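You operate a simulated robot arm through the tools that you are given. There is no shell and no other tool.

You run a simulated two-armed robot. Do the job below in one go: nothing can be reset, and whatever is moved stays where it is left.

JOB
Clamp the small roller between its stops, its black ring at N7.
Fine: slide each stop up to the roller, then lock it with the knob at N22 or N23.

Only the result counts: the job must be done as asked and must still hold three seconds after the hand-in. Knocking over, shifting, dropping, spilling or breaking anything else fails it.

ROBOT AND FRAMES
Two 7-joint arms with fingered hands on one trunk that stands fixed in place. Base frame: the origin is at the foot of the trunk, x ahead of it, y to its left, z up; the work surface is at about z = 802. Lengths are in mm, angles in rad, forces in N, time in s.
The left shoulder is at [39, 92, 1109], the right one opposite. With the tool pointing down near the work surface each hand reaches from about 260 to 540 mm from the base axis, measured 20 degrees to its own side. Payload 2.1 kg a hand.
The tool frame of a hand sits at the grasp point between the pads (the TCP): z along the fingers, y along the line on which they close. The tips reach 20 mm beyond it. The gripper opens to 68 mm; its body begins 23 mm behind the TCP. The gripper is a hand of 5 fingers: y runs from the thumb to the fingers, the wrist lies at [-10, -79, -131] in the tool frame.
Orientation is that of the tool frame in the base frame, as a unit quaternion [x, y, z, w]. With the fingers straight down and the wrist toward the robot, the tool's x, y and z point along [0, 1, 0], [1, 0, 0] and [0, 0, -1] of the base frame.

CONTROLS
- The arms move only by the tool step_arm. It takes "left_commands", "right_commands" or both (then of equal length, played together; a hand with none holds still); each is a list of rows, each an object of numbers (a shift or turn left out is 0): "tx", "ty", "tz": the shift along the tool's x, y, z in m; "wx", "wy", "wz": the turn, a rotation vector about the tool's x, y, z in rad. In form: [{"tx": .., "ty": .., "tz": .., "wx": .., "wy": .., "wz": ..}, ...]. A call has 1 to 20 rows; each row is the pose to reach, as a shift and turn from the pose commanded when the call began, along the tool's axes at that moment. Each row takes 0.2 s and may step no farther than 50 mm and 0.15 rad from the row before; otherwise, the whole call is refused. A pose out of reach is approached as far as the arm can. The call stops where the force on the tool passes 40 N (or 10 N more than at its start, if that is more) or the arm is blocked; 0.2 s more then pass. In this call time passes only in rows, and 0.2 s behind the last. The reply holds the time, the measured pose of the TCP, the force on the tool along the base axes, the opening and the grip force, in the units named above and with some noise, with the torque about the TCP (base axes, N m) and any sound that the robot's microphone picked up.
- Cameras (640 x 400 px; columns grow to the right, rows downward): "scene" is now at [120.2, -27.4, 1263.3]; the picture's right is [-0.32, -0.95, 0.00], its down [-0.53, 0.18, -0.83] and it looks along [0.79, -0.26, -0.55] (base axes); focal length 225 px, centre (320, 200). "left" rides on the left gripper at [-54, -58, -72] in its tool frame; the picture's right is [-0.57, -0.39, 0.73], its down [0.73, -0.64, 0.23] and it looks along [0.38, 0.66, 0.65] (tool axes); focal length 226 px, centre (320, 200). "right" rides on the right gripper at [54, -58, -72] in its tool frame; the picture's right is [-0.57, 0.39, -0.73], its down [-0.73, -0.64, 0.23] and it looks along [-0.38, 0.66, 0.65] (tool axes); focal length 226 px, centre (320, 200). There is no depth. A picture from a camera that has moved, and an enlarged one, comes with that camera's place and axes in the base frame and with its lens.
- get_image(camera): a new picture of that camera. No time passes.
- move_column(by): moves the trunk up (or, below 0, down) by that many mm; the arms and the scene camera ride with it, the base frame stays. It gives what a move gives, with no picture.
- curl_fingers(index, middle, ring, little, thumb_bend, thumb_turn, hand): sets how far each is bent, from 0 (flat) to 1 (curled in); at 0.3 the hand is open as for a grip, at 0.7 the pads meet at the TCP. One left out holds its place. A second passes; each finger stops where it meets its share of the squeeze, and holds until it gets a number again. It is the only way to open and close the hand. It gives what a move gives, with no picture; readings hold the bend of each and the force on index, middle, ring, little, thumb and palm. thumb_turn goes from beside the hand (0) to across from the fingers (1), as for a grip.
- pan_tilt(pan, tilt): turns the head with the scene camera to pan (to the left, within 1.501 rad either way) and tilt (down, from -0.506 to 1.204), counted from straight ahead of the robot (the tilt from the chest, where the trunk bows). It gives what a move gives.
- enlarge(camera, box): a new picture of the part [left, top, right, bottom] of that camera's present view, enlarged. No time passes.
- job_done(): hands the job in; it is judged then, once.

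Nothing tells you positions but the pictures and the camera data. Unless the task says otherwise, let go and move clear before handing in.

The tools are called as a command line: name --argument value ..., lists and objects as JSON in quotes. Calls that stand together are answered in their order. step_arm: Moves the arms, as the interface text tells. Its arguments: {"type":"object","properties":{"left_commands":{"type":"array"},"right_commands":{"type":"array"}},"required":[]} The other tools are called the same way: move_column (by) moves the trunk up or down; curl_fingers (index, middle, ring, little, thumb_bend, thumb_turn, hand) moves the fingers one by one; pan_tilt (pan, tilt) turns the head that bears the scene camera; get_image (camera) takes a picture; enlarge (camera, box) takes an enlarged picture of a part of a camera's view; job_done () hands the job in.

At the start:

```text
t: 0.0
left_eef_pos: [415.7, 79.1, 1143.7]
left_ee_rot: [0.707, 0.707, 0.0, 0.001]
left_contact_force: [-1.0, -0.1, -0.5]
left_ft_torque: [0.0, 0.04, 0.0]
left_grip_width: 67.8
left_grasp_force: 0.1
left_shape: jaw
left_bend: [0.3, 0.3, 0.3, 0.3, 0.3, 0.98]
left_finger forces: [0.0, 0.0, 0.1, 0.0, 0.0, 0.0]
right_eef_pos: [301.1, -286.4, 1069.2]
right_ee_rot: [0.707, 0.707, 0.001, 0.0]
right_contact_force: [0.3, -0.6, 0.2]
right_ft_torque: [0.01, 0.03, 0.01]
right_grip_width: 67.7
right_grasp_force: 0.1
right_shape: jaw
right_bend: [0.3, 0.3, 0.3, 0.3, 0.3, 0.98]
right_finger forces: [0.0, 0.1, 0.0, 0.0, 0.0, 0.0]
trunk travel left (down, up): [-350.0, 554.0]
head pan, tilt (commanded): [-0.325, 0.588]
```

scene: 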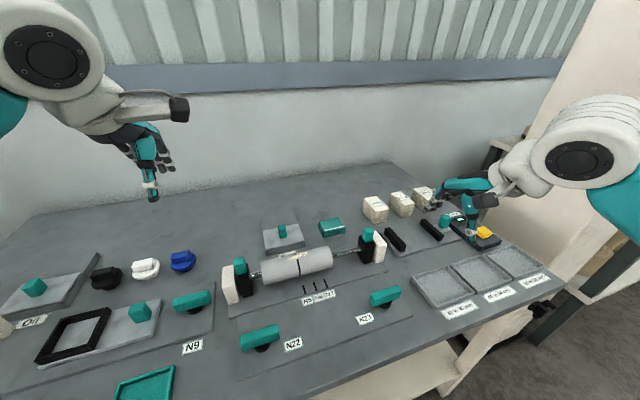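
right: 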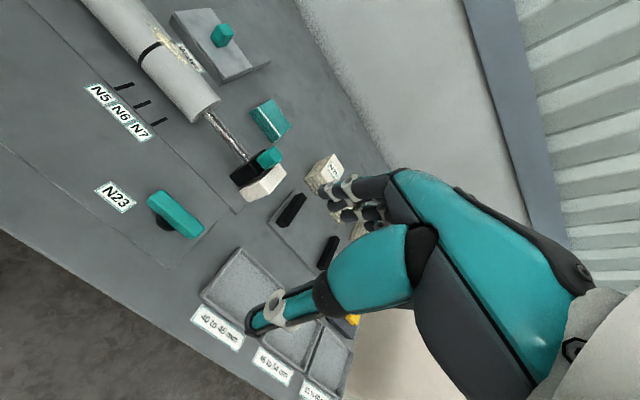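
left: 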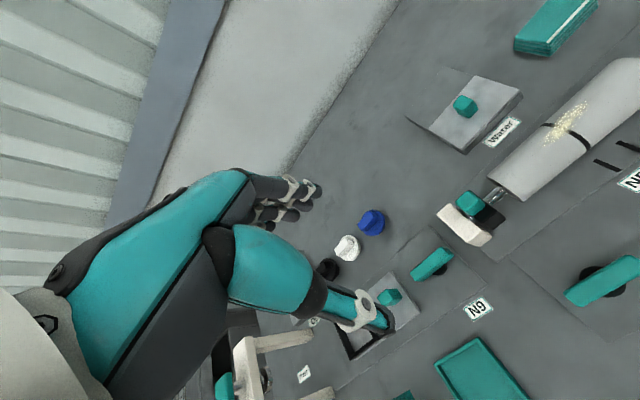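

I see a roller on a shaft between two stops (with teal knobs on top), labels N5/N6/N7 with marks in front of it, and two teal knobs N22 and N23 nearer to me. I'll look closer before moving anything.

enlarge --camera "scene" --box '[210, 210, 410, 360]'

enlarge --camera "left" --box '[400, 50, 640, 330]'

enlarge --camera "right" --box '[60, 0, 320, 260]'

```text
2.67 times, centred on (310, 285) of scene
camera zoom: at [120.2, -27.4, 1263.3], right [-0.32, -0.95, 0.0], down [-0.53, 0.18, -0.83], along [0.79, -0.26, -0.55], focal length 599 px, centre (347, -27)
```

zoom: 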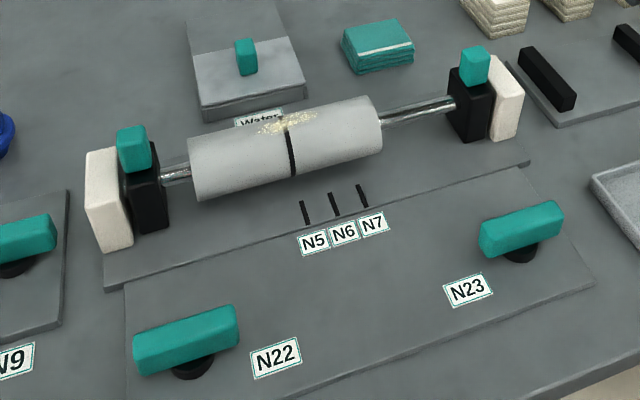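

```text
1.43 times, centred on (520, 190) of left
camera zoom: at [356.1, 26.4, 1215.0], right [-0.39, -0.57, -0.73], down [-0.64, 0.73, -0.23], along [0.66, 0.38, -0.65], focal length 323 px, centre (34, 214)
```

zoom: 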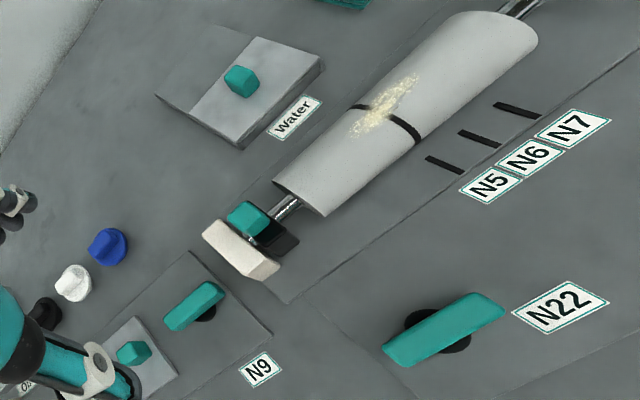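

```text
1.54 times, centred on (190, 130) of right
camera zoom: at [241.4, -232.1, 1140.5], right [0.39, -0.57, 0.73], down [-0.64, -0.73, -0.23], along [0.66, -0.38, -0.65], focal length 348 px, centre (520, 308)
```

zoom: 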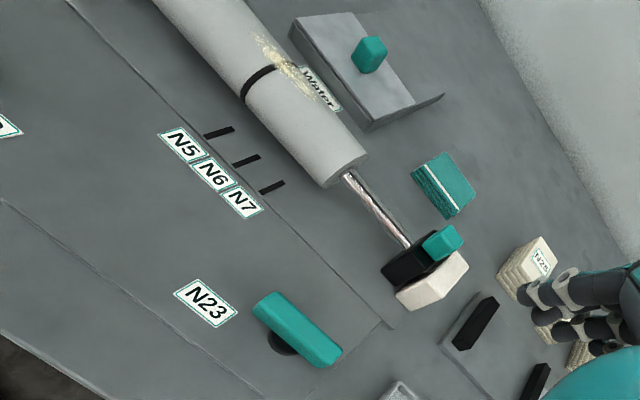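

I see the roller on a shaft between two black stops with teal grips. I'll take closer pictures of each part to triangulate positions before planning.

enlarge --camera "scene" --box '[210, 240, 310, 310]'

enlarge --camera "scene" --box '[300, 215, 400, 285]'

enlarge --camera "scene" --box '[230, 300, 330, 370]'

enlarge --camera "scene" --box '[320, 270, 420, 340]'

enlarge --camera "scene" --box '[0, 230, 220, 400]'

enlarge --camera "scene" --box '[360, 170, 560, 330]'

```text
5.71 times, centred on (260, 275) of scene
camera zoom: at [120.2, -27.4, 1263.3], right [-0.32, -0.95, 0.0], down [-0.53, 0.18, -0.83], along [0.79, -0.26, -0.55], focal length 1284 px, centre (663, -229)
```

zoom: 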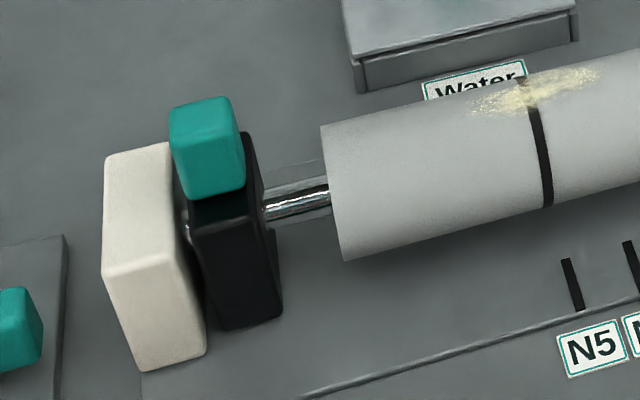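

```text
5.71 times, centred on (350, 250) of scene
camera zoom: at [120.2, -27.4, 1263.3], right [-0.32, -0.95, 0.0], down [-0.53, 0.18, -0.83], along [0.79, -0.26, -0.55], focal length 1284 px, centre (149, -86)
```

zoom: 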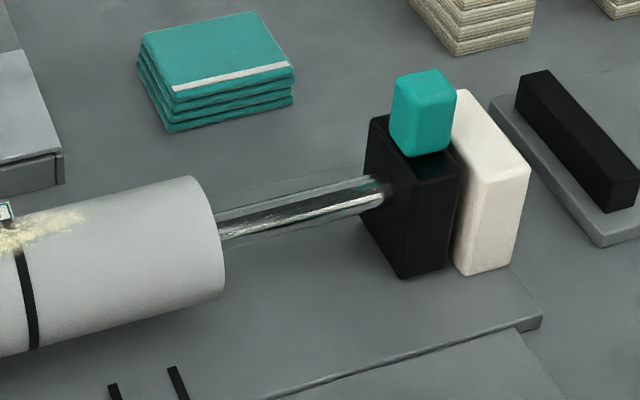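

```text
5.71 times, centred on (280, 335) of scene
camera zoom: at [120.2, -27.4, 1263.3], right [-0.32, -0.95, 0.0], down [-0.53, 0.18, -0.83], along [0.79, -0.26, -0.55], focal length 1284 px, centre (549, -571)
```

zoom: 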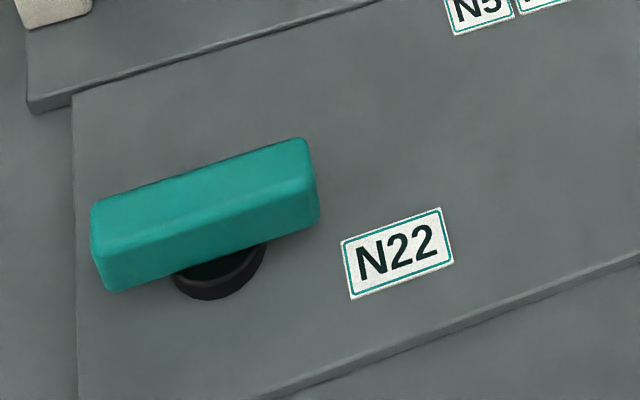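

```text
5.71 times, centred on (370, 305) of scene
camera zoom: at [120.2, -27.4, 1263.3], right [-0.32, -0.95, 0.0], down [-0.53, 0.18, -0.83], along [0.79, -0.26, -0.55], focal length 1284 px, centre (34, -400)
```

zoom: 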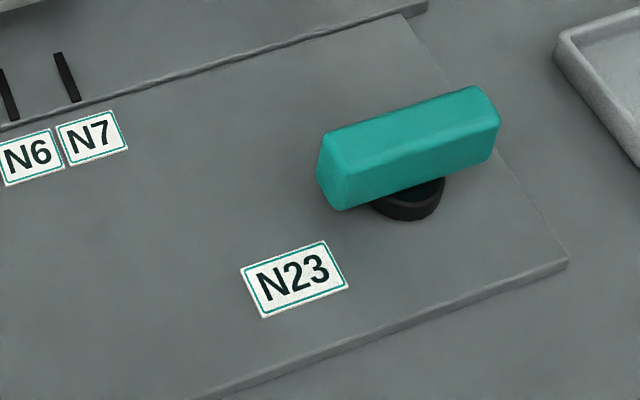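

```text
2.35 times, centred on (110, 315) of scene
camera zoom: at [120.2, -27.4, 1263.3], right [-0.32, -0.95, 0.0], down [-0.53, 0.18, -0.83], along [0.79, -0.26, -0.55], focal length 529 px, centre (814, -71)
```

zoom: 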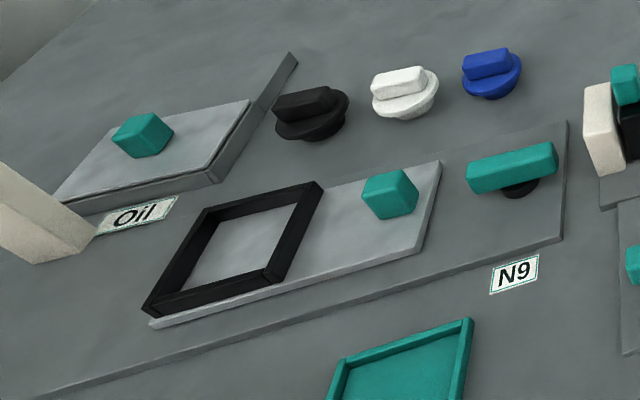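

```text
2.50 times, centred on (460, 250) of scene
camera zoom: at [120.2, -27.4, 1263.3], right [-0.32, -0.95, 0.0], down [-0.53, 0.18, -0.83], along [0.79, -0.26, -0.55], focal length 562 px, centre (-30, 75)
```

zoom: 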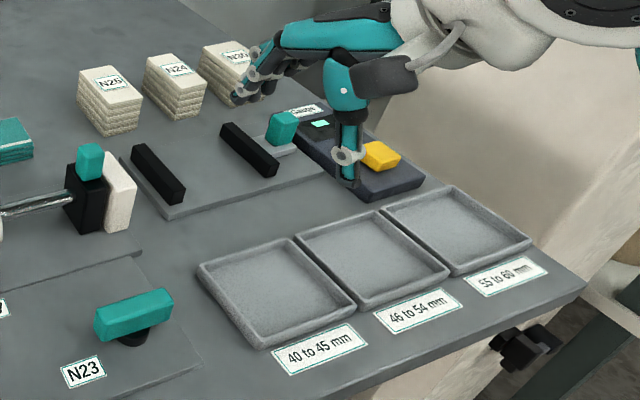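

Triangulating so far: roller axis near x 467, z 851 along y; ring at y about -90, N7 mark at y about -146; knobs N22 and N23 near (342, 10) and (342, -248). I'll zoom further on the grips to get their sizes.

enlarge --camera "scene" --box '[355, 220, 395, 270]'

enlarge --camera "scene" --box '[220, 245, 270, 305]'

enlarge --camera "left" --box '[420, 160, 540, 260]'

enlarge --camera "right" --box '[200, 120, 310, 220]'

enlarge --camera "scene" --box '[270, 240, 350, 310]'

enlarge --camera "right" --box '[70, 0, 230, 140]'

```text
8.00 times, centred on (375, 245) of scene
camera zoom: at [120.2, -27.4, 1263.3], right [-0.32, -0.95, 0.0], down [-0.53, 0.18, -0.83], along [0.79, -0.26, -0.55], focal length 1798 px, centre (-120, -160)
```

zoom: 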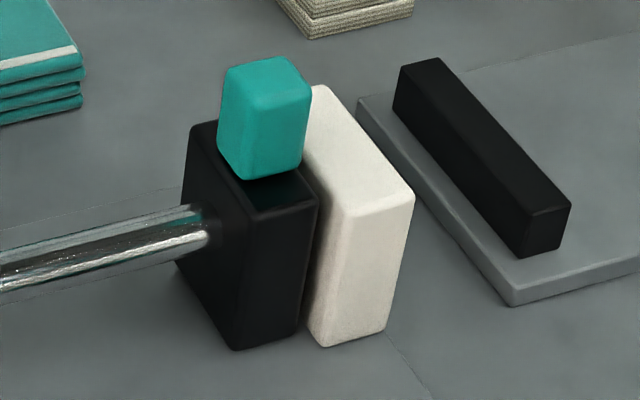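

```text
6.67 times, centred on (245, 275) of scene
camera zoom: at [120.2, -27.4, 1263.3], right [-0.32, -0.95, 0.0], down [-0.53, 0.18, -0.83], along [0.79, -0.26, -0.55], focal length 1498 px, centre (820, -300)
```

zoom: 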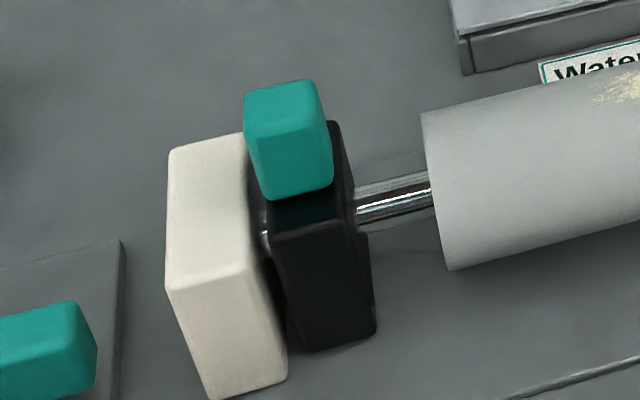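

```text
4.00 times, centred on (480, 210) of left
camera zoom: at [356.1, 26.4, 1215.0], right [-0.39, -0.57, -0.73], down [-0.64, 0.73, -0.23], along [0.66, 0.38, -0.65], focal length 904 px, centre (-320, 160)
```

zoom: 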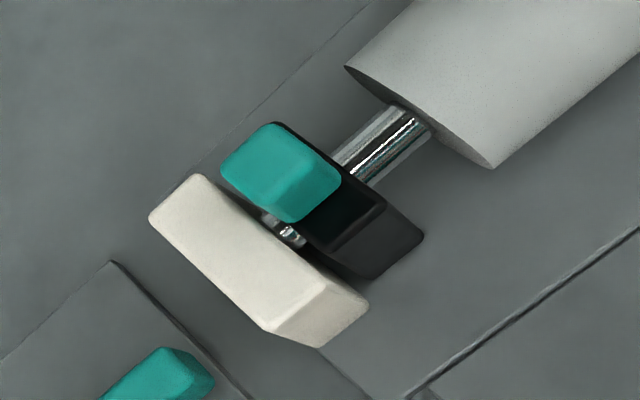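

```text
4.00 times, centred on (255, 170) of right
camera zoom: at [241.4, -232.1, 1140.5], right [0.39, -0.57, 0.73], down [-0.64, -0.73, -0.23], along [0.66, -0.38, -0.65], focal length 904 px, centre (580, 320)
```

zoom: 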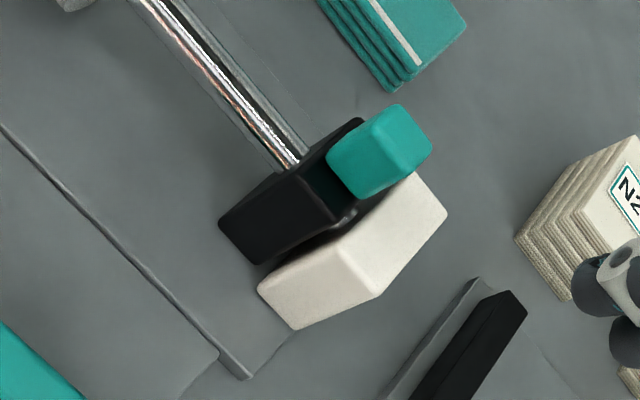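

```text
5.71 times, centred on (310, 275) of scene
camera zoom: at [120.2, -27.4, 1263.3], right [-0.32, -0.95, 0.0], down [-0.53, 0.18, -0.83], along [0.79, -0.26, -0.55], focal length 1284 px, centre (377, -229)
```

zoom: 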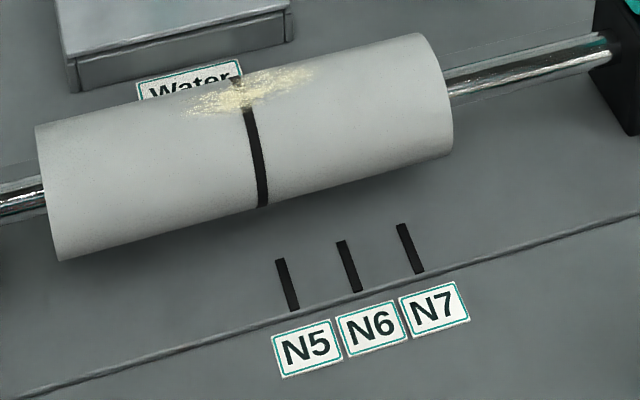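

```text
2.86 times, centred on (150, 70) of right
camera zoom: at [241.4, -232.1, 1140.5], right [0.39, -0.57, 0.73], down [-0.64, -0.73, -0.23], along [0.66, -0.38, -0.65], focal length 646 px, centre (806, 571)
```

zoom: 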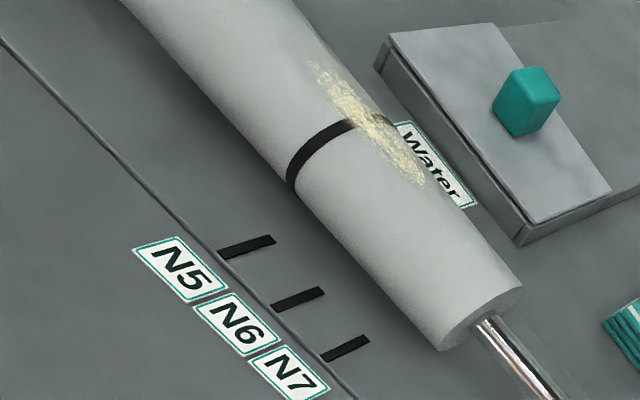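

The left stop's teal grip seems to be about 20 x 20 x 26 mm near (470, 31, 885), sitting on a black block whose top is near z 870. I'll bring the left hand above it, well clear, and look from there.

step_arm --left_commands '[{"tx": -0.01, "ty": 0.01, "tz": 0.03}, {"tx": -0.02, "ty": 0.02, "tz": 0.06}, {"tx": -0.03, "ty": 0.03, "tz": 0.09}, {"tx": -0.04, "ty": 0.04, "tz": 0.12}, {"tx": -0.048, "ty": 0.052, "tz": 0.144}]'

get_image --camera "left"

get_image --camera "scene"

```text
t: 1.2
left_eef_pos: [467.6, 32.0, 998.3]
left_ee_rot: [0.707, 0.707, 0.0, 0.0]
left_contact_force: [0.3, 0.0, -0.3]
left_ft_torque: [0.01, -0.03, 0.01]
left_grip_width: 67.5
left_grasp_force: 0.1
left_shape: jaw
left_bend: [0.3, 0.3, 0.3, 0.3, 0.3, 0.98]
left_finger forces: [0.1, 0.0, 0.0, 0.1, 0.1, 0.0]
right_eef_pos: [300.8, -286.0, 1069.6]
right_ee_rot: [0.708, 0.707, 0.0, 0.0]
right_contact_force: [0.6, 0.6, 0.3]
right_ft_torque: [-0.01, -0.03, -0.01]
right_grip_width: 67.4
right_grasp_force: 0.1
right_shape: jaw
right_bend: [0.3, 0.3, 0.3, 0.3, 0.3, 0.98]
right_finger forces: [0.0, 0.0, 0.0, 0.0, 0.0, 0.0]
trunk travel left (down, up): [-350.0, 554.0]
head pan, tilt (commanded): [-0.325, 0.588]
```

```text
taken
camera left: at [409.0, -22.7, 1070.6], right [-0.39, -0.57, -0.73], down [-0.64, 0.73, -0.23], along [0.66, 0.38, -0.65], focal length 226 px, centre (320, 200)
```

left: 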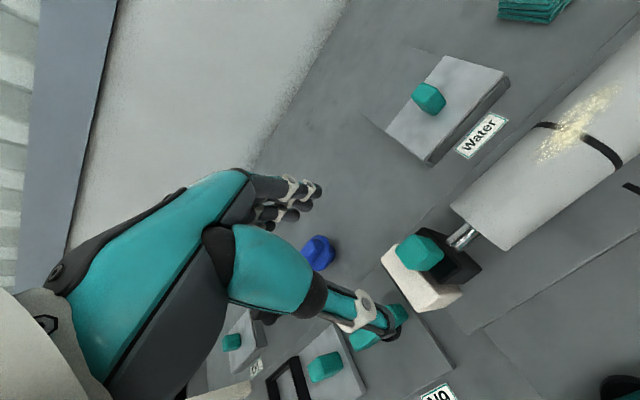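

```text
taken
camera scene: at [120.2, -27.5, 1263.3], right [-0.32, -0.95, 0.0], down [-0.53, 0.18, -0.83], along [0.79, -0.26, -0.55], focal length 225 px, centre (320, 200)
```

scene: 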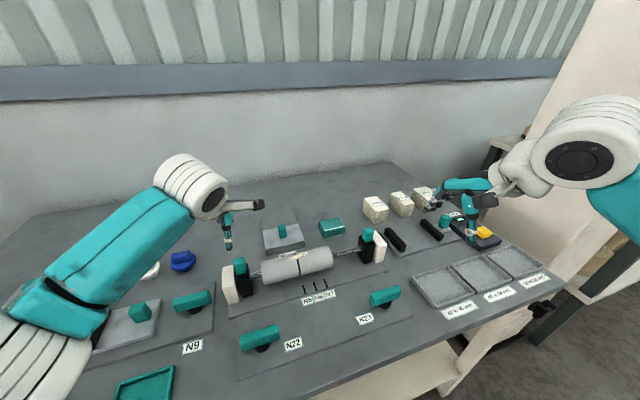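

The hand is above the left stop. I'll zoom this view and the scene view to refine the grip's size, height and the hand's fingers.

enlarge --camera "left" --box '[370, 200, 510, 320]'

enlarge --camera "scene" --box '[190, 150, 310, 310]'

enlarge --camera "left" --box '[200, 150, 420, 360]'

```text
3.33 times, centred on (440, 260) of left
camera zoom: at [409.0, -22.7, 1070.6], right [-0.39, -0.57, -0.73], down [-0.64, 0.73, -0.23], along [0.66, 0.38, -0.65], focal length 754 px, centre (-80, 0)
```

zoom: 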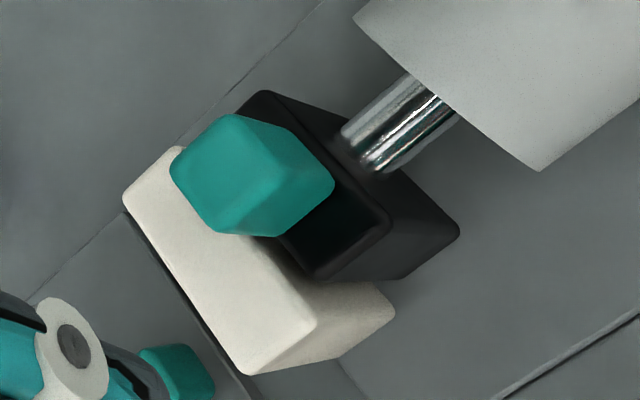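

```text
2.50 times, centred on (250, 230) of scene
camera zoom: at [120.2, -27.5, 1263.3], right [-0.32, -0.95, 0.0], down [-0.53, 0.18, -0.83], along [0.79, -0.26, -0.55], focal length 562 px, centre (495, 125)
```

zoom: 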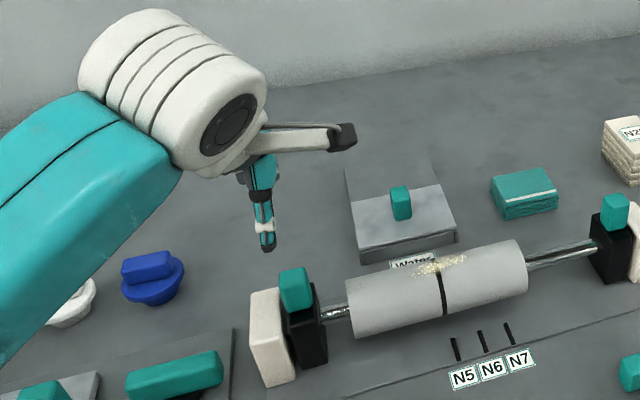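

```text
1.90 times, centred on (310, 255) of left
camera zoom: at [409.0, -22.7, 1070.6], right [-0.39, -0.57, -0.73], down [-0.64, 0.73, -0.23], along [0.66, 0.38, -0.65], focal length 431 px, centre (339, 95)
```

zoom: 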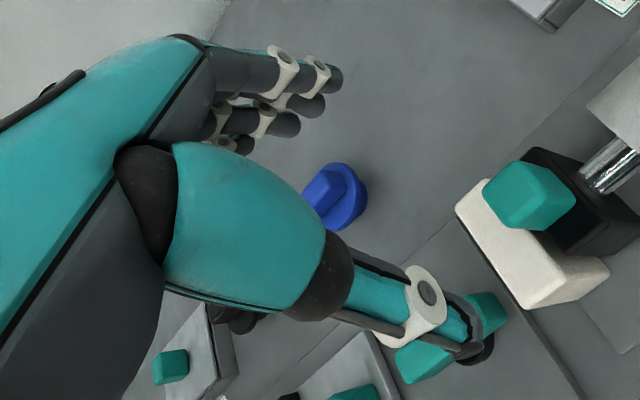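

The left stop's teal grip now triangulates to about (469, 31), z 877–903, with the black block top at about z 877. I'll lower the open left hand over it so the tips stay just above the black block, stopping part way to check.

step_arm --left_commands '[{"tx": -0.001, "ty": 0.0014, "tz": 0.02}, {"tx": -0.001, "ty": 0.0014, "tz": 0.04}, {"tx": -0.001, "ty": 0.0014, "tz": 0.06}, {"tx": -0.001, "ty": 0.0014, "tz": 0.07}]'

get_image --camera "left"

enlarge --camera "scene" --box '[190, 170, 310, 310]'

```text
t: 2.2
left_eef_pos: [468.8, 30.3, 927.7]
left_ee_rot: [0.707, 0.707, 0.0, 0.0]
left_contact_force: [-0.3, 0.1, -0.3]
left_ft_torque: [-0.03, 0.04, -0.01]
left_grip_width: 67.6
left_grasp_force: 0.1
left_shape: jaw
left_bend: [0.3, 0.3, 0.3, 0.3, 0.3, 0.98]
left_finger forces: [0.1, 0.0, 0.0, 0.0, 0.1, 0.0]
right_eef_pos: [300.8, -285.8, 1069.7]
right_ee_rot: [0.707, 0.707, 0.0, 0.0]
right_contact_force: [-0.6, -0.2, -0.6]
right_ft_torque: [0.02, 0.03, -0.01]
right_grip_width: 67.6
right_grasp_force: 0.0
right_shape: jaw
right_bend: [0.3, 0.3, 0.3, 0.3, 0.3, 0.98]
right_finger forces: [0.0, 0.0, 0.1, 0.0, 0.1, 0.1]
trunk travel left (down, up): [-350.0, 554.0]
head pan, tilt (commanded): [-0.325, 0.588]
```

```text
taken
camera left: at [410.0, -22.5, 1000.1], right [-0.39, -0.57, -0.73], down [-0.64, 0.73, -0.23], along [0.66, 0.38, -0.65], focal length 226 px, centre (320, 200)
```

left: 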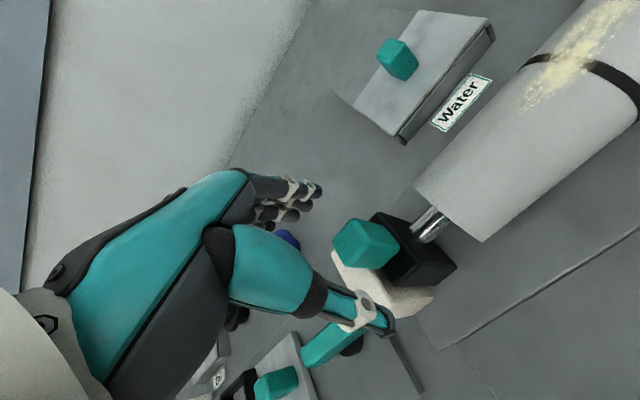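

```text
2.86 times, centred on (250, 240) of scene
camera zoom: at [120.2, -27.5, 1263.3], right [-0.32, -0.95, 0.0], down [-0.53, 0.18, -0.83], along [0.79, -0.26, -0.55], focal length 642 px, centre (520, 86)
```

zoom: 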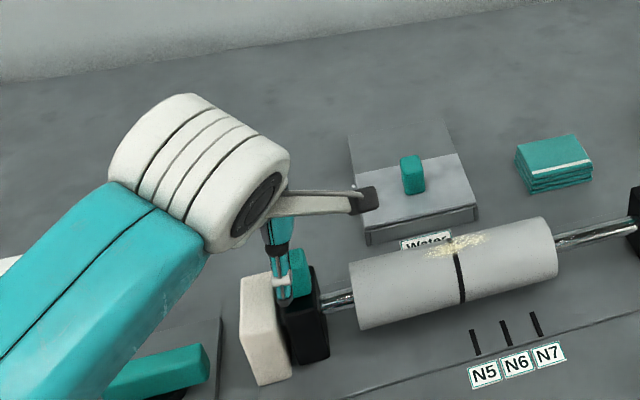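

The hand is centred over the teal grip with thumb in front and fingers behind. I'll lower to a TCP height of about 901.

step_arm --left_commands '[{"tz": 0.01}, {"tz": 0.02}, {"tz": 0.026}]'

get_image --camera "left"

enlarge --camera "scene" --box '[210, 220, 290, 310]'

```text
t: 3.0
left_eef_pos: [468.6, 30.8, 902.6]
left_ee_rot: [0.707, 0.707, 0.0, 0.0]
left_contact_force: [0.3, -0.1, 0.7]
left_ft_torque: [0.03, 0.02, 0.03]
left_grip_width: 67.6
left_grasp_force: 0.0
left_shape: jaw
left_bend: [0.3, 0.3, 0.3, 0.3, 0.3, 0.98]
left_finger forces: [0.1, 0.0, 0.0, 0.0, 0.0, 0.0]
right_eef_pos: [299.7, -285.2, 1070.1]
right_ee_rot: [0.707, 0.707, 0.0, 0.0]
right_contact_force: [0.2, 0.1, -0.3]
right_ft_torque: [-0.02, 0.01, 0.03]
right_grip_width: 67.6
right_grasp_force: 0.0
right_shape: jaw
right_bend: [0.3, 0.3, 0.3, 0.3, 0.3, 0.98]
right_finger forces: [0.1, 0.0, 0.0, 0.0, 0.0, 0.0]
trunk travel left (down, up): [-350.0, 554.0]
head pan, tilt (commanded): [-0.325, 0.588]
```

```text
taken
camera left: at [409.7, -23.0, 974.5], right [-0.39, -0.57, -0.73], down [-0.64, 0.73, -0.23], along [0.66, 0.38, -0.65], focal length 226 px, centre (320, 200)
```

left: 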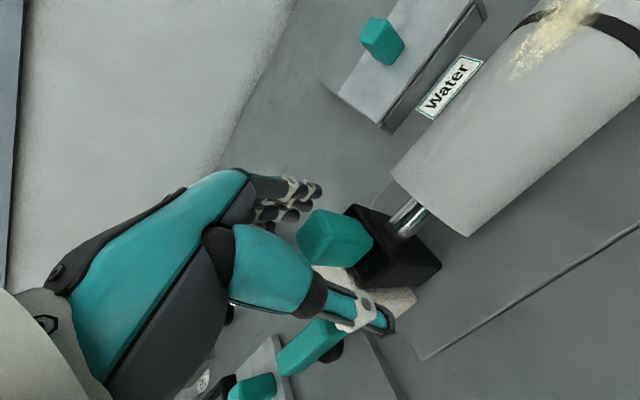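

```text
4.44 times, centred on (250, 265) of scene
camera zoom: at [120.2, -27.5, 1263.3], right [-0.32, -0.95, 0.0], down [-0.53, 0.18, -0.83], along [0.79, -0.26, -0.55], focal length 999 px, centre (631, -89)
```

zoom: 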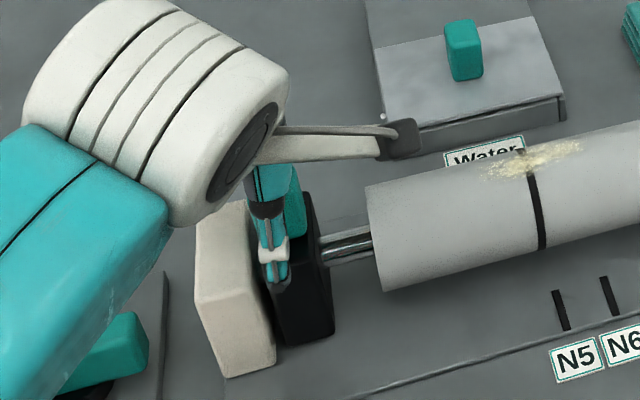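

Thumb and fingers straddle the teal grip with no contact. I'll close thumb, index and middle on it.

curl_fingers --hand "left" --index 0.7 --middle 0.7 --thumb_bend 0.7

get_image --camera "left"

enlarge --camera "scene" --box '[210, 220, 290, 310]'

```text
t: 4.0
left_eef_pos: [469.5, 30.9, 903.0]
left_ee_rot: [0.707, 0.707, 0.0, 0.0]
left_contact_force: [5.2, -0.8, 0.1]
left_ft_torque: [0.0, -0.08, -0.03]
left_grip_width: 11.3
left_grasp_force: 5.8
left_shape: fingers
left_bend: [0.6, 0.62, 0.3, 0.3, 0.62, 0.97]
left_finger forces: [4.1, 4.3, 0.1, 0.0, 3.1, 0.0]
right_eef_pos: [302.5, -285.5, 1068.5]
right_ee_rot: [0.707, 0.707, 0.0, 0.0]
right_contact_force: [-0.2, 0.5, 0.1]
right_ft_torque: [0.01, 0.0, 0.01]
right_grip_width: 67.7
right_grasp_force: 0.1
right_shape: jaw
right_bend: [0.3, 0.3, 0.3, 0.3, 0.3, 0.98]
right_finger forces: [0.0, 0.1, 0.0, 0.1, 0.0, 0.1]
trunk travel left (down, up): [-350.0, 554.0]
head pan, tilt (commanded): [-0.325, 0.588]
```

```text
taken
camera left: at [410.3, -22.9, 974.4], right [-0.39, -0.57, -0.73], down [-0.64, 0.73, -0.23], along [0.66, 0.38, -0.65], focal length 226 px, centre (320, 200)
```

left: 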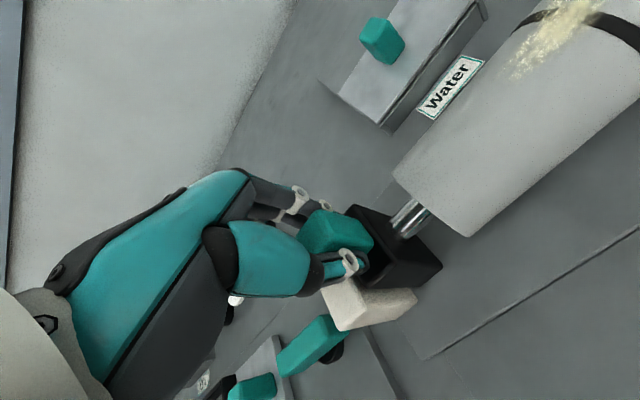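

```text
4.44 times, centred on (250, 265) of scene
camera zoom: at [120.9, -27.5, 1263.2], right [-0.32, -0.95, 0.0], down [-0.53, 0.18, -0.83], along [0.79, -0.26, -0.56], focal length 999 px, centre (631, -89)
```

zoom: 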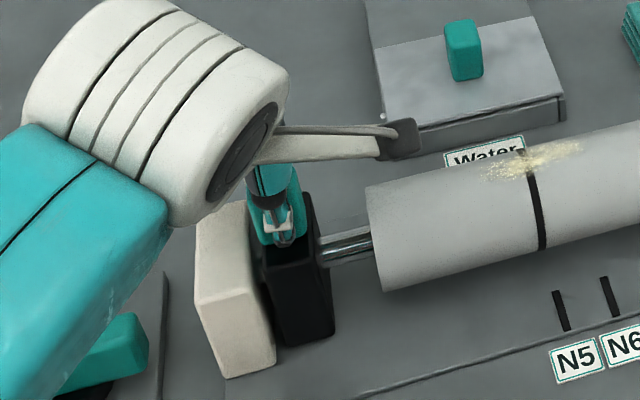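

The grip is held by thumb, index and middle. I'll slide the left stop toward the roller (−y) gently and watch the force.

step_arm --left_commands '[{"tx": -0.004}, {"tx": -0.008}, {"tx": -0.012}, {"tx": -0.016}, {"tx": -0.02}]'

enlarge --camera "scene" --box '[210, 220, 350, 310]'

```text
t: 5.2
left_eef_pos: [469.4, 11.3, 901.7]
left_ee_rot: [0.707, 0.707, 0.0, 0.0]
left_contact_force: [4.3, 0.8, 2.0]
left_ft_torque: [0.0, -0.1, -0.02]
left_grip_width: 11.3
left_grasp_force: 5.9
left_shape: fingers
left_bend: [0.59, 0.62, 0.3, 0.3, 0.63, 0.98]
left_finger forces: [3.8, 4.3, 0.0, 0.0, 3.5, 0.0]
right_eef_pos: [302.2, -285.2, 1070.2]
right_ee_rot: [0.707, 0.707, 0.001, -0.001]
right_contact_force: [0.1, 0.5, -0.8]
right_ft_torque: [-0.02, -0.02, -0.02]
right_grip_width: 67.7
right_grasp_force: 0.0
right_shape: jaw
right_bend: [0.3, 0.3, 0.3, 0.3, 0.3, 0.98]
right_finger forces: [0.0, 0.0, 0.1, 0.0, 0.0, 0.0]
trunk travel left (down, up): [-350.0, 554.0]
head pan, tilt (commanded): [-0.325, 0.588]
```

```text
4.44 times, centred on (280, 265) of scene
camera zoom: at [120.7, -27.4, 1263.3], right [-0.32, -0.95, 0.0], down [-0.53, 0.18, -0.83], along [0.79, -0.26, -0.56], focal length 999 px, centre (498, -89)
```

zoom: 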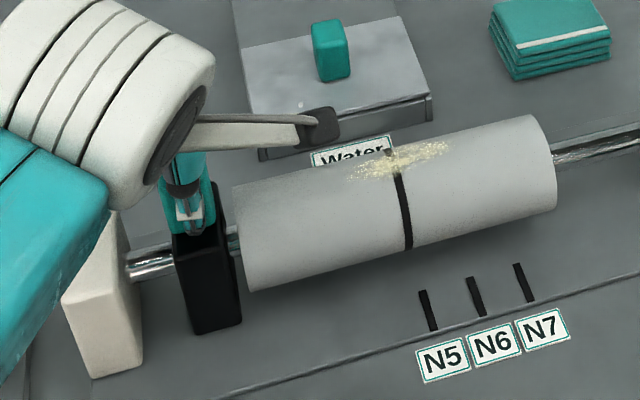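

The stop slides along with the hand. I'll continue slowly until the roller is a little short of N7.

step_arm --left_commands '[{"tx": -0.003}, {"tx": -0.006}, {"tx": -0.009}, {"tx": -0.012}, {"tx": -0.015}, {"tx": -0.018}, {"tx": -0.021}, {"tx": -0.024}, {"tx": -0.027}, {"tx": -0.03}, {"tx": -0.033}, {"tx": -0.036}, {"tx": -0.039}, {"tx": -0.042}]'

enlarge --camera "scene" --box '[230, 210, 390, 310]'

```text
t: 8.2
left_eef_pos: [468.4, -30.4, 902.3]
left_ee_rot: [0.707, 0.707, 0.0, 0.0]
left_contact_force: [6.2, 1.1, 0.8]
left_ft_torque: [0.02, -0.11, 0.0]
left_grip_width: 10.9
left_grasp_force: 6.3
left_shape: fingers
left_bend: [0.59, 0.62, 0.3, 0.3, 0.63, 0.98]
left_finger forces: [4.2, 4.5, 0.0, 0.0, 3.2, 0.1]
right_eef_pos: [301.4, -285.4, 1069.8]
right_ee_rot: [0.707, 0.707, 0.0, 0.0]
right_contact_force: [0.0, -0.5, 0.0]
right_ft_torque: [0.01, 0.03, -0.01]
right_grip_width: 67.7
right_grasp_force: 0.1
right_shape: jaw
right_bend: [0.3, 0.3, 0.3, 0.3, 0.3, 0.98]
right_finger forces: [0.1, 0.1, 0.0, 0.1, 0.0, 0.0]
trunk travel left (down, up): [-350.0, 554.0]
head pan, tilt (commanded): [-0.325, 0.588]
```

```text
4.00 times, centred on (310, 260) of scene
camera zoom: at [120.9, -27.4, 1263.2], right [-0.32, -0.95, 0.0], down [-0.53, 0.18, -0.83], along [0.79, -0.26, -0.56], focal length 899 px, centre (360, -40)
```

zoom: 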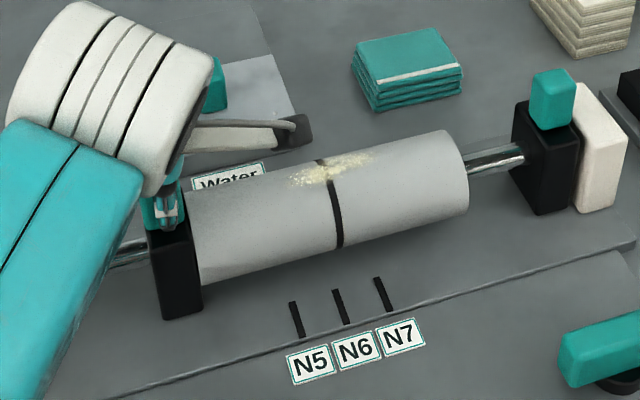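

The roller now moves with the stop; ring is at about y −125 and N7 at about −144 to −146. I'll bring the right-hand camera to y ≈ −146 to compare ring and mark without parallax.

step_arm --right_commands '[{"tx": 0.03}, {"tx": 0.06}, {"tx": 0.086}]'

get_image --camera "right"

enlarge --camera "right" --box '[130, 80, 310, 240]'

```text
t: 9.0
left_eef_pos: [469.0, -29.6, 902.7]
left_ee_rot: [0.706, 0.708, 0.0, 0.0]
left_contact_force: [6.1, 1.2, 0.3]
left_ft_torque: [0.04, -0.12, 0.0]
left_grip_width: 11.3
left_grasp_force: 5.7
left_shape: fingers
left_bend: [0.59, 0.61, 0.3, 0.3, 0.63, 0.98]
left_finger forces: [4.4, 4.6, 0.0, 0.0, 2.9, 0.1]
right_eef_pos: [299.4, -200.0, 1068.8]
right_ee_rot: [0.707, 0.707, 0.0, -0.001]
right_contact_force: [0.5, 0.7, -0.2]
right_ft_torque: [-0.01, -0.01, -0.03]
right_grip_width: 67.6
right_grasp_force: 0.0
right_shape: jaw
right_bend: [0.3, 0.3, 0.3, 0.3, 0.3, 0.98]
right_finger forces: [0.0, 0.0, 0.1, 0.0, 0.1, 0.0]
trunk travel left (down, up): [-350.0, 554.0]
head pan, tilt (commanded): [-0.325, 0.588]
```

```text
taken
camera right: at [240.3, -146.2, 1140.4], right [0.39, -0.57, 0.73], down [-0.64, -0.73, -0.23], along [0.66, -0.38, -0.65], focal length 226 px, centre (320, 200)
```

right: 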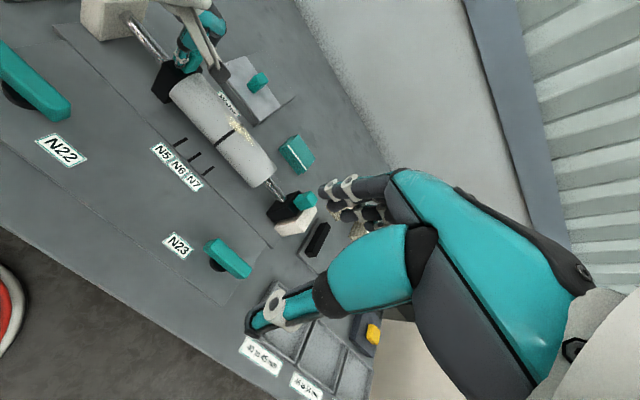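

```text
2.50 times, centred on (220, 160) of right
camera zoom: at [240.3, -146.2, 1140.4], right [0.39, -0.57, 0.73], down [-0.64, -0.73, -0.23], along [0.66, -0.38, -0.65], focal length 565 px, centre (570, 300)
```

zoom: 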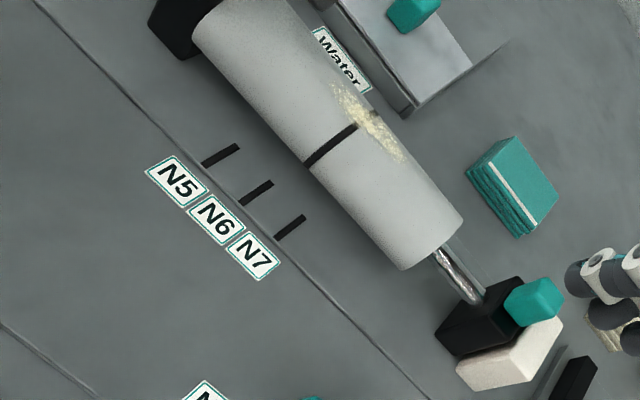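

From the right camera (almost no parallax) the ring sits about 20 mm short of N7. I'll push 17 mm more, then recheck.

step_arm --left_commands '[{"tx": -0.003}, {"tx": -0.006}, {"tx": -0.009}, {"tx": -0.012}, {"tx": -0.015}, {"tx": -0.017}]'

enlarge --camera "right" --box '[170, 110, 270, 200]'

enlarge --camera "scene" --box '[250, 210, 390, 310]'

```text
t: 10.4
left_eef_pos: [469.8, -46.4, 902.4]
left_ee_rot: [0.707, 0.707, 0.0, 0.0]
left_contact_force: [4.8, 0.6, 2.4]
left_ft_torque: [0.01, -0.11, -0.01]
left_grip_width: 11.2
left_grasp_force: 6.1
left_shape: fingers
left_bend: [0.59, 0.62, 0.3, 0.3, 0.63, 0.98]
left_finger forces: [4.1, 4.2, 0.0, 0.0, 3.3, 0.1]
right_eef_pos: [298.7, -199.4, 1070.6]
right_ee_rot: [0.707, 0.707, -0.001, -0.001]
right_contact_force: [0.4, -0.1, -0.7]
right_ft_torque: [-0.01, -0.03, -0.02]
right_grip_width: 67.8
right_grasp_force: 0.1
right_shape: jaw
right_bend: [0.3, 0.3, 0.3, 0.3, 0.3, 0.98]
right_finger forces: [0.0, 0.0, 0.0, 0.1, 0.0, 0.0]
trunk travel left (down, up): [-350.0, 554.0]
head pan, tilt (commanded): [-0.325, 0.588]
```

```text
4.44 times, centred on (220, 155) of right
camera zoom: at [240.2, -146.4, 1140.6], right [0.39, -0.57, 0.73], down [-0.64, -0.73, -0.23], along [0.66, -0.38, -0.65], focal length 1005 px, centre (764, 400)
```

zoom: 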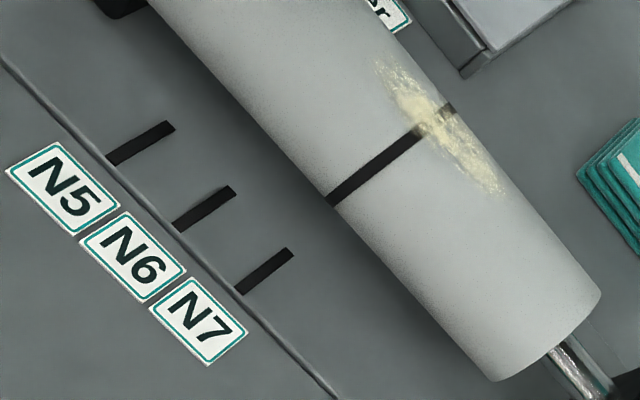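

```text
4.00 times, centred on (320, 260) of scene
camera zoom: at [120.8, -27.3, 1263.2], right [-0.32, -0.95, 0.0], down [-0.53, 0.18, -0.83], along [0.79, -0.26, -0.56], focal length 899 px, centre (320, -40)
```

zoom: 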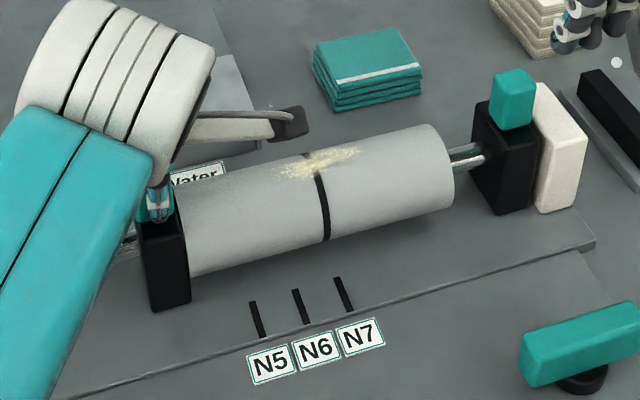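

The ring is now about 4.5 mm short of N7 in both views. I'll push by that much and look again.

step_arm --left_commands '[{"tx": -0.0015}, {"tx": -0.003}, {"tx": -0.0045}]'

enlarge --camera "right" --box '[180, 120, 250, 190]'

enlarge --camera "scene" --box '[290, 230, 350, 300]'

```text
t: 11.2
left_eef_pos: [469.4, -51.8, 902.0]
left_ee_rot: [0.707, 0.707, 0.0, 0.0]
left_contact_force: [5.2, 1.0, -1.5]
left_ft_torque: [0.0, -0.11, -0.01]
left_grip_width: 11.3
left_grasp_force: 5.6
left_shape: fingers
left_bend: [0.59, 0.62, 0.3, 0.3, 0.63, 0.98]
left_finger forces: [4.1, 4.2, 0.0, 0.0, 3.2, 0.0]
right_eef_pos: [298.7, -199.8, 1069.2]
right_ee_rot: [0.707, 0.707, -0.001, -0.001]
right_contact_force: [-0.2, -0.6, 0.3]
right_ft_torque: [0.02, 0.02, 0.0]
right_grip_width: 67.9
right_grasp_force: 0.2
right_shape: jaw
right_bend: [0.3, 0.3, 0.3, 0.3, 0.3, 0.98]
right_finger forces: [0.0, 0.1, 0.1, 0.0, 0.0, 0.0]
trunk travel left (down, up): [-350.0, 554.0]
head pan, tilt (commanded): [-0.325, 0.588]
```

```text
5.71 times, centred on (215, 155) of right
camera zoom: at [240.4, -146.5, 1140.5], right [0.39, -0.57, 0.73], down [-0.64, -0.73, -0.23], along [0.66, -0.38, -0.65], focal length 1292 px, centre (920, 457)
```

zoom: 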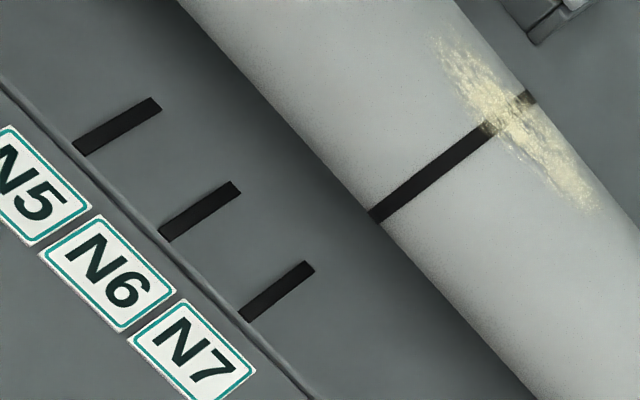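

```text
5.71 times, centred on (320, 265) of scene
camera zoom: at [121.0, -27.3, 1263.2], right [-0.32, -0.95, 0.0], down [-0.53, 0.18, -0.83], along [0.79, -0.26, -0.56], focal length 1284 px, centre (320, -171)
```

zoom: 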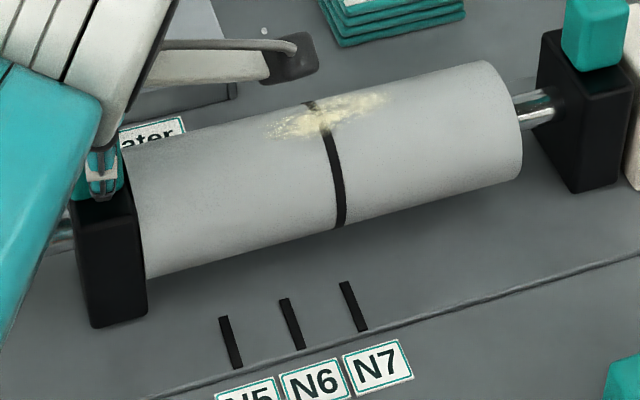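

Ring and N7 now agree to within about half a millimetre in both views. I'll release the left stop, lift off, and check that nothing shifted.

curl_fingers --hand "left" --index 0.3 --middle 0.3 --thumb_bend 0.3

step_arm --left_commands '[{"tz": -0.02}, {"tz": -0.05}, {"tz": -0.08}, {"tz": -0.1}]'

enlarge --camera "right" --box '[180, 120, 250, 190]'

get_image --camera "left"

get_image --camera "scene"

```text
t: 12.2
left_eef_pos: [469.0, -53.1, 903.1]
left_ee_rot: [0.707, 0.707, 0.0, 0.0]
left_contact_force: [-0.5, 0.2, 0.1]
left_ft_torque: [-0.01, 0.03, 0.04]
left_grip_width: 62.2
left_grasp_force: 0.1
left_shape: fingers
left_bend: [0.3, 0.3, 0.3, 0.3, 0.3, 0.98]
left_finger forces: [0.1, 0.1, 0.0, 0.1, 0.0, 0.1]
right_eef_pos: [300.3, -199.8, 1070.1]
right_ee_rot: [0.707, 0.707, -0.001, 0.0]
right_contact_force: [1.0, 0.7, -0.8]
right_ft_torque: [0.01, 0.02, 0.0]
right_grip_width: 67.5
right_grasp_force: 0.1
right_shape: jaw
right_bend: [0.3, 0.3, 0.3, 0.3, 0.3, 0.98]
right_finger forces: [0.0, 0.0, 0.0, 0.0, 0.1, 0.0]
trunk travel left (down, up): [-350.0, 554.0]
head pan, tilt (commanded): [-0.325, 0.588]
```

```text
t: 13.2
left_eef_pos: [467.8, -51.7, 1003.0]
left_ee_rot: [0.707, 0.707, 0.0, 0.0]
left_contact_force: [-0.5, 0.3, 0.0]
left_ft_torque: [0.03, 0.03, 0.02]
left_grip_width: 62.3
left_grasp_force: 0.0
left_shape: fingers
left_bend: [0.3, 0.3, 0.3, 0.3, 0.3, 0.98]
left_finger forces: [0.0, 0.0, 0.1, 0.0, 0.0, 0.0]
right_eef_pos: [298.3, -199.3, 1070.0]
right_ee_rot: [0.707, 0.707, 0.0, 0.0]
right_contact_force: [0.8, -0.2, 0.4]
right_ft_torque: [-0.03, -0.02, 0.0]
right_grip_width: 67.7
right_grasp_force: 0.0
right_shape: jaw
right_bend: [0.3, 0.3, 0.3, 0.3, 0.3, 0.98]
right_finger forces: [0.0, 0.1, 0.0, 0.0, 0.0, 0.0]
trunk travel left (down, up): [-350.0, 554.0]
head pan, tilt (commanded): [-0.325, 0.588]
```

```text
5.71 times, centred on (215, 155) of right
camera zoom: at [239.7, -146.6, 1140.7], right [0.39, -0.57, 0.73], down [-0.64, -0.73, -0.23], along [0.66, -0.38, -0.65], focal length 1292 px, centre (920, 457)
```

zoom: 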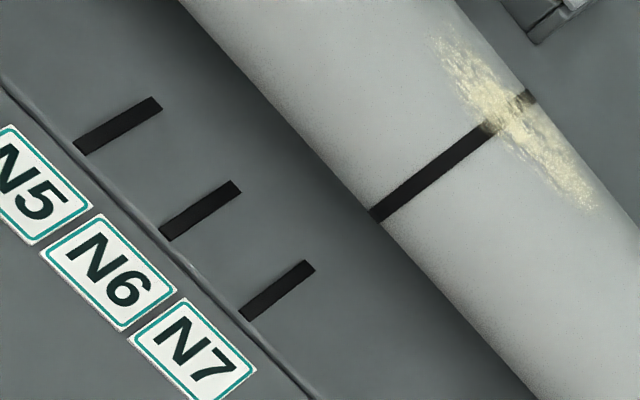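

```text
taken
camera left: at [408.7, -105.0, 1075.0], right [-0.39, -0.57, -0.73], down [-0.64, 0.73, -0.23], along [0.66, 0.38, -0.65], focal length 226 px, centre (320, 200)
```

left: 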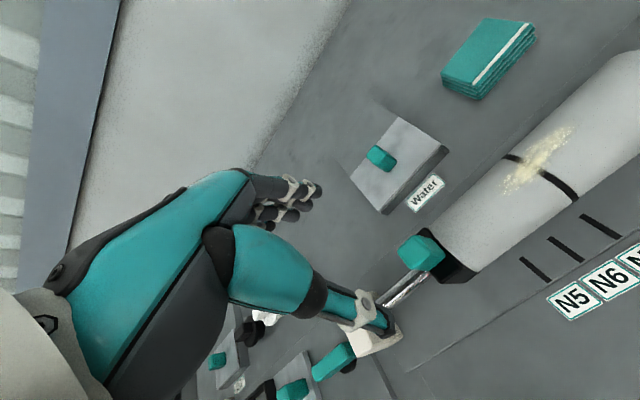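

```text
taken
camera scene: at [120.2, -27.5, 1263.3], right [-0.32, -0.95, 0.0], down [-0.53, 0.18, -0.83], along [0.79, -0.26, -0.55], focal length 225 px, centre (320, 200)
```

scene: 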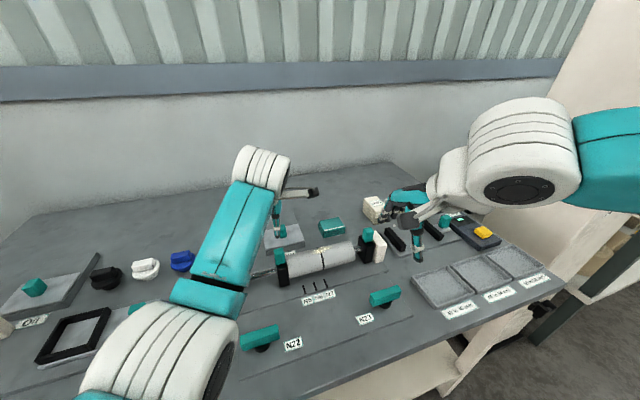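

The roller stayed put after release. Next I'll move the left hand over the N22 knob and look at it closely.

step_arm --left_commands '[{"tx": 0.015, "ty": -0.03}, {"tx": 0.03, "ty": -0.06}, {"tx": 0.045, "ty": -0.09}, {"tx": 0.062, "ty": -0.126}, {"tx": 0.062, "ty": -0.126, "tz": 0.04}, {"tx": 0.062, "ty": -0.126, "tz": 0.07}]'

get_image --camera "left"

enlarge --camera "scene" --box '[190, 250, 330, 380]'

```text
t: 14.6
left_eef_pos: [353.6, 15.6, 945.0]
left_ee_rot: [0.702, 0.712, 0.019, 0.012]
left_contact_force: [-1.0, -0.2, 0.1]
left_ft_torque: [-0.01, -0.01, -0.01]
left_grip_width: 62.2
left_grasp_force: 0.1
left_shape: fingers
left_bend: [0.3, 0.3, 0.3, 0.3, 0.3, 0.98]
left_finger forces: [0.0, 0.0, 0.1, 0.0, 0.1, 0.1]
left hand out of reach, approached as far as the arm can: row 4
right_eef_pos: [299.3, -201.3, 1070.9]
right_ee_rot: [0.706, 0.708, 0.0, 0.0]
right_contact_force: [-0.4, -0.3, -0.4]
right_ft_torque: [0.02, 0.0, 0.02]
right_grip_width: 67.6
right_grasp_force: 0.0
right_shape: jaw
right_bend: [0.3, 0.3, 0.3, 0.3, 0.3, 0.98]
right_finger forces: [0.0, 0.1, 0.0, 0.1, 0.0, 0.0]
trunk travel left (down, up): [-350.0, 554.0]
head pan, tilt (commanded): [-0.325, 0.588]
```

```text
taken
camera left: at [291.6, -39.9, 1014.0], right [-0.35, -0.56, -0.75], down [-0.64, 0.73, -0.25], along [0.69, 0.39, -0.61], focal length 226 px, centre (320, 200)
```

left: 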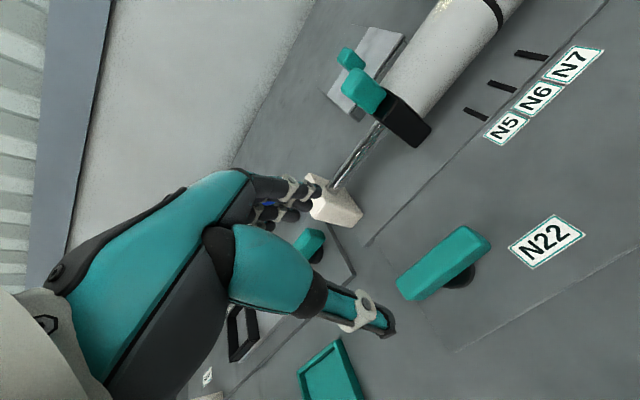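

```text
3.08 times, centred on (260, 315) of scene
camera zoom: at [120.1, -27.5, 1263.3], right [-0.32, -0.95, 0.0], down [-0.53, 0.18, -0.83], along [0.79, -0.26, -0.55], focal length 692 px, centre (505, -154)
```

zoom: 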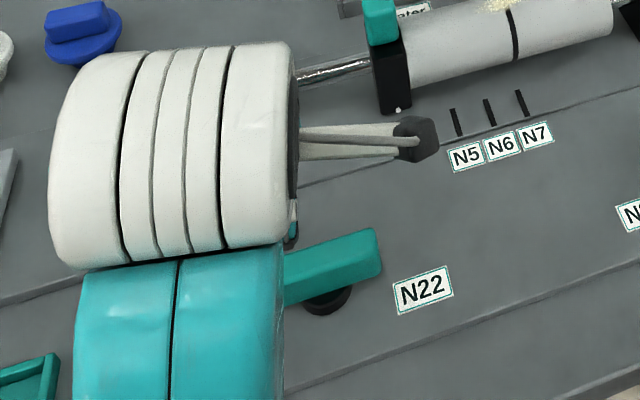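

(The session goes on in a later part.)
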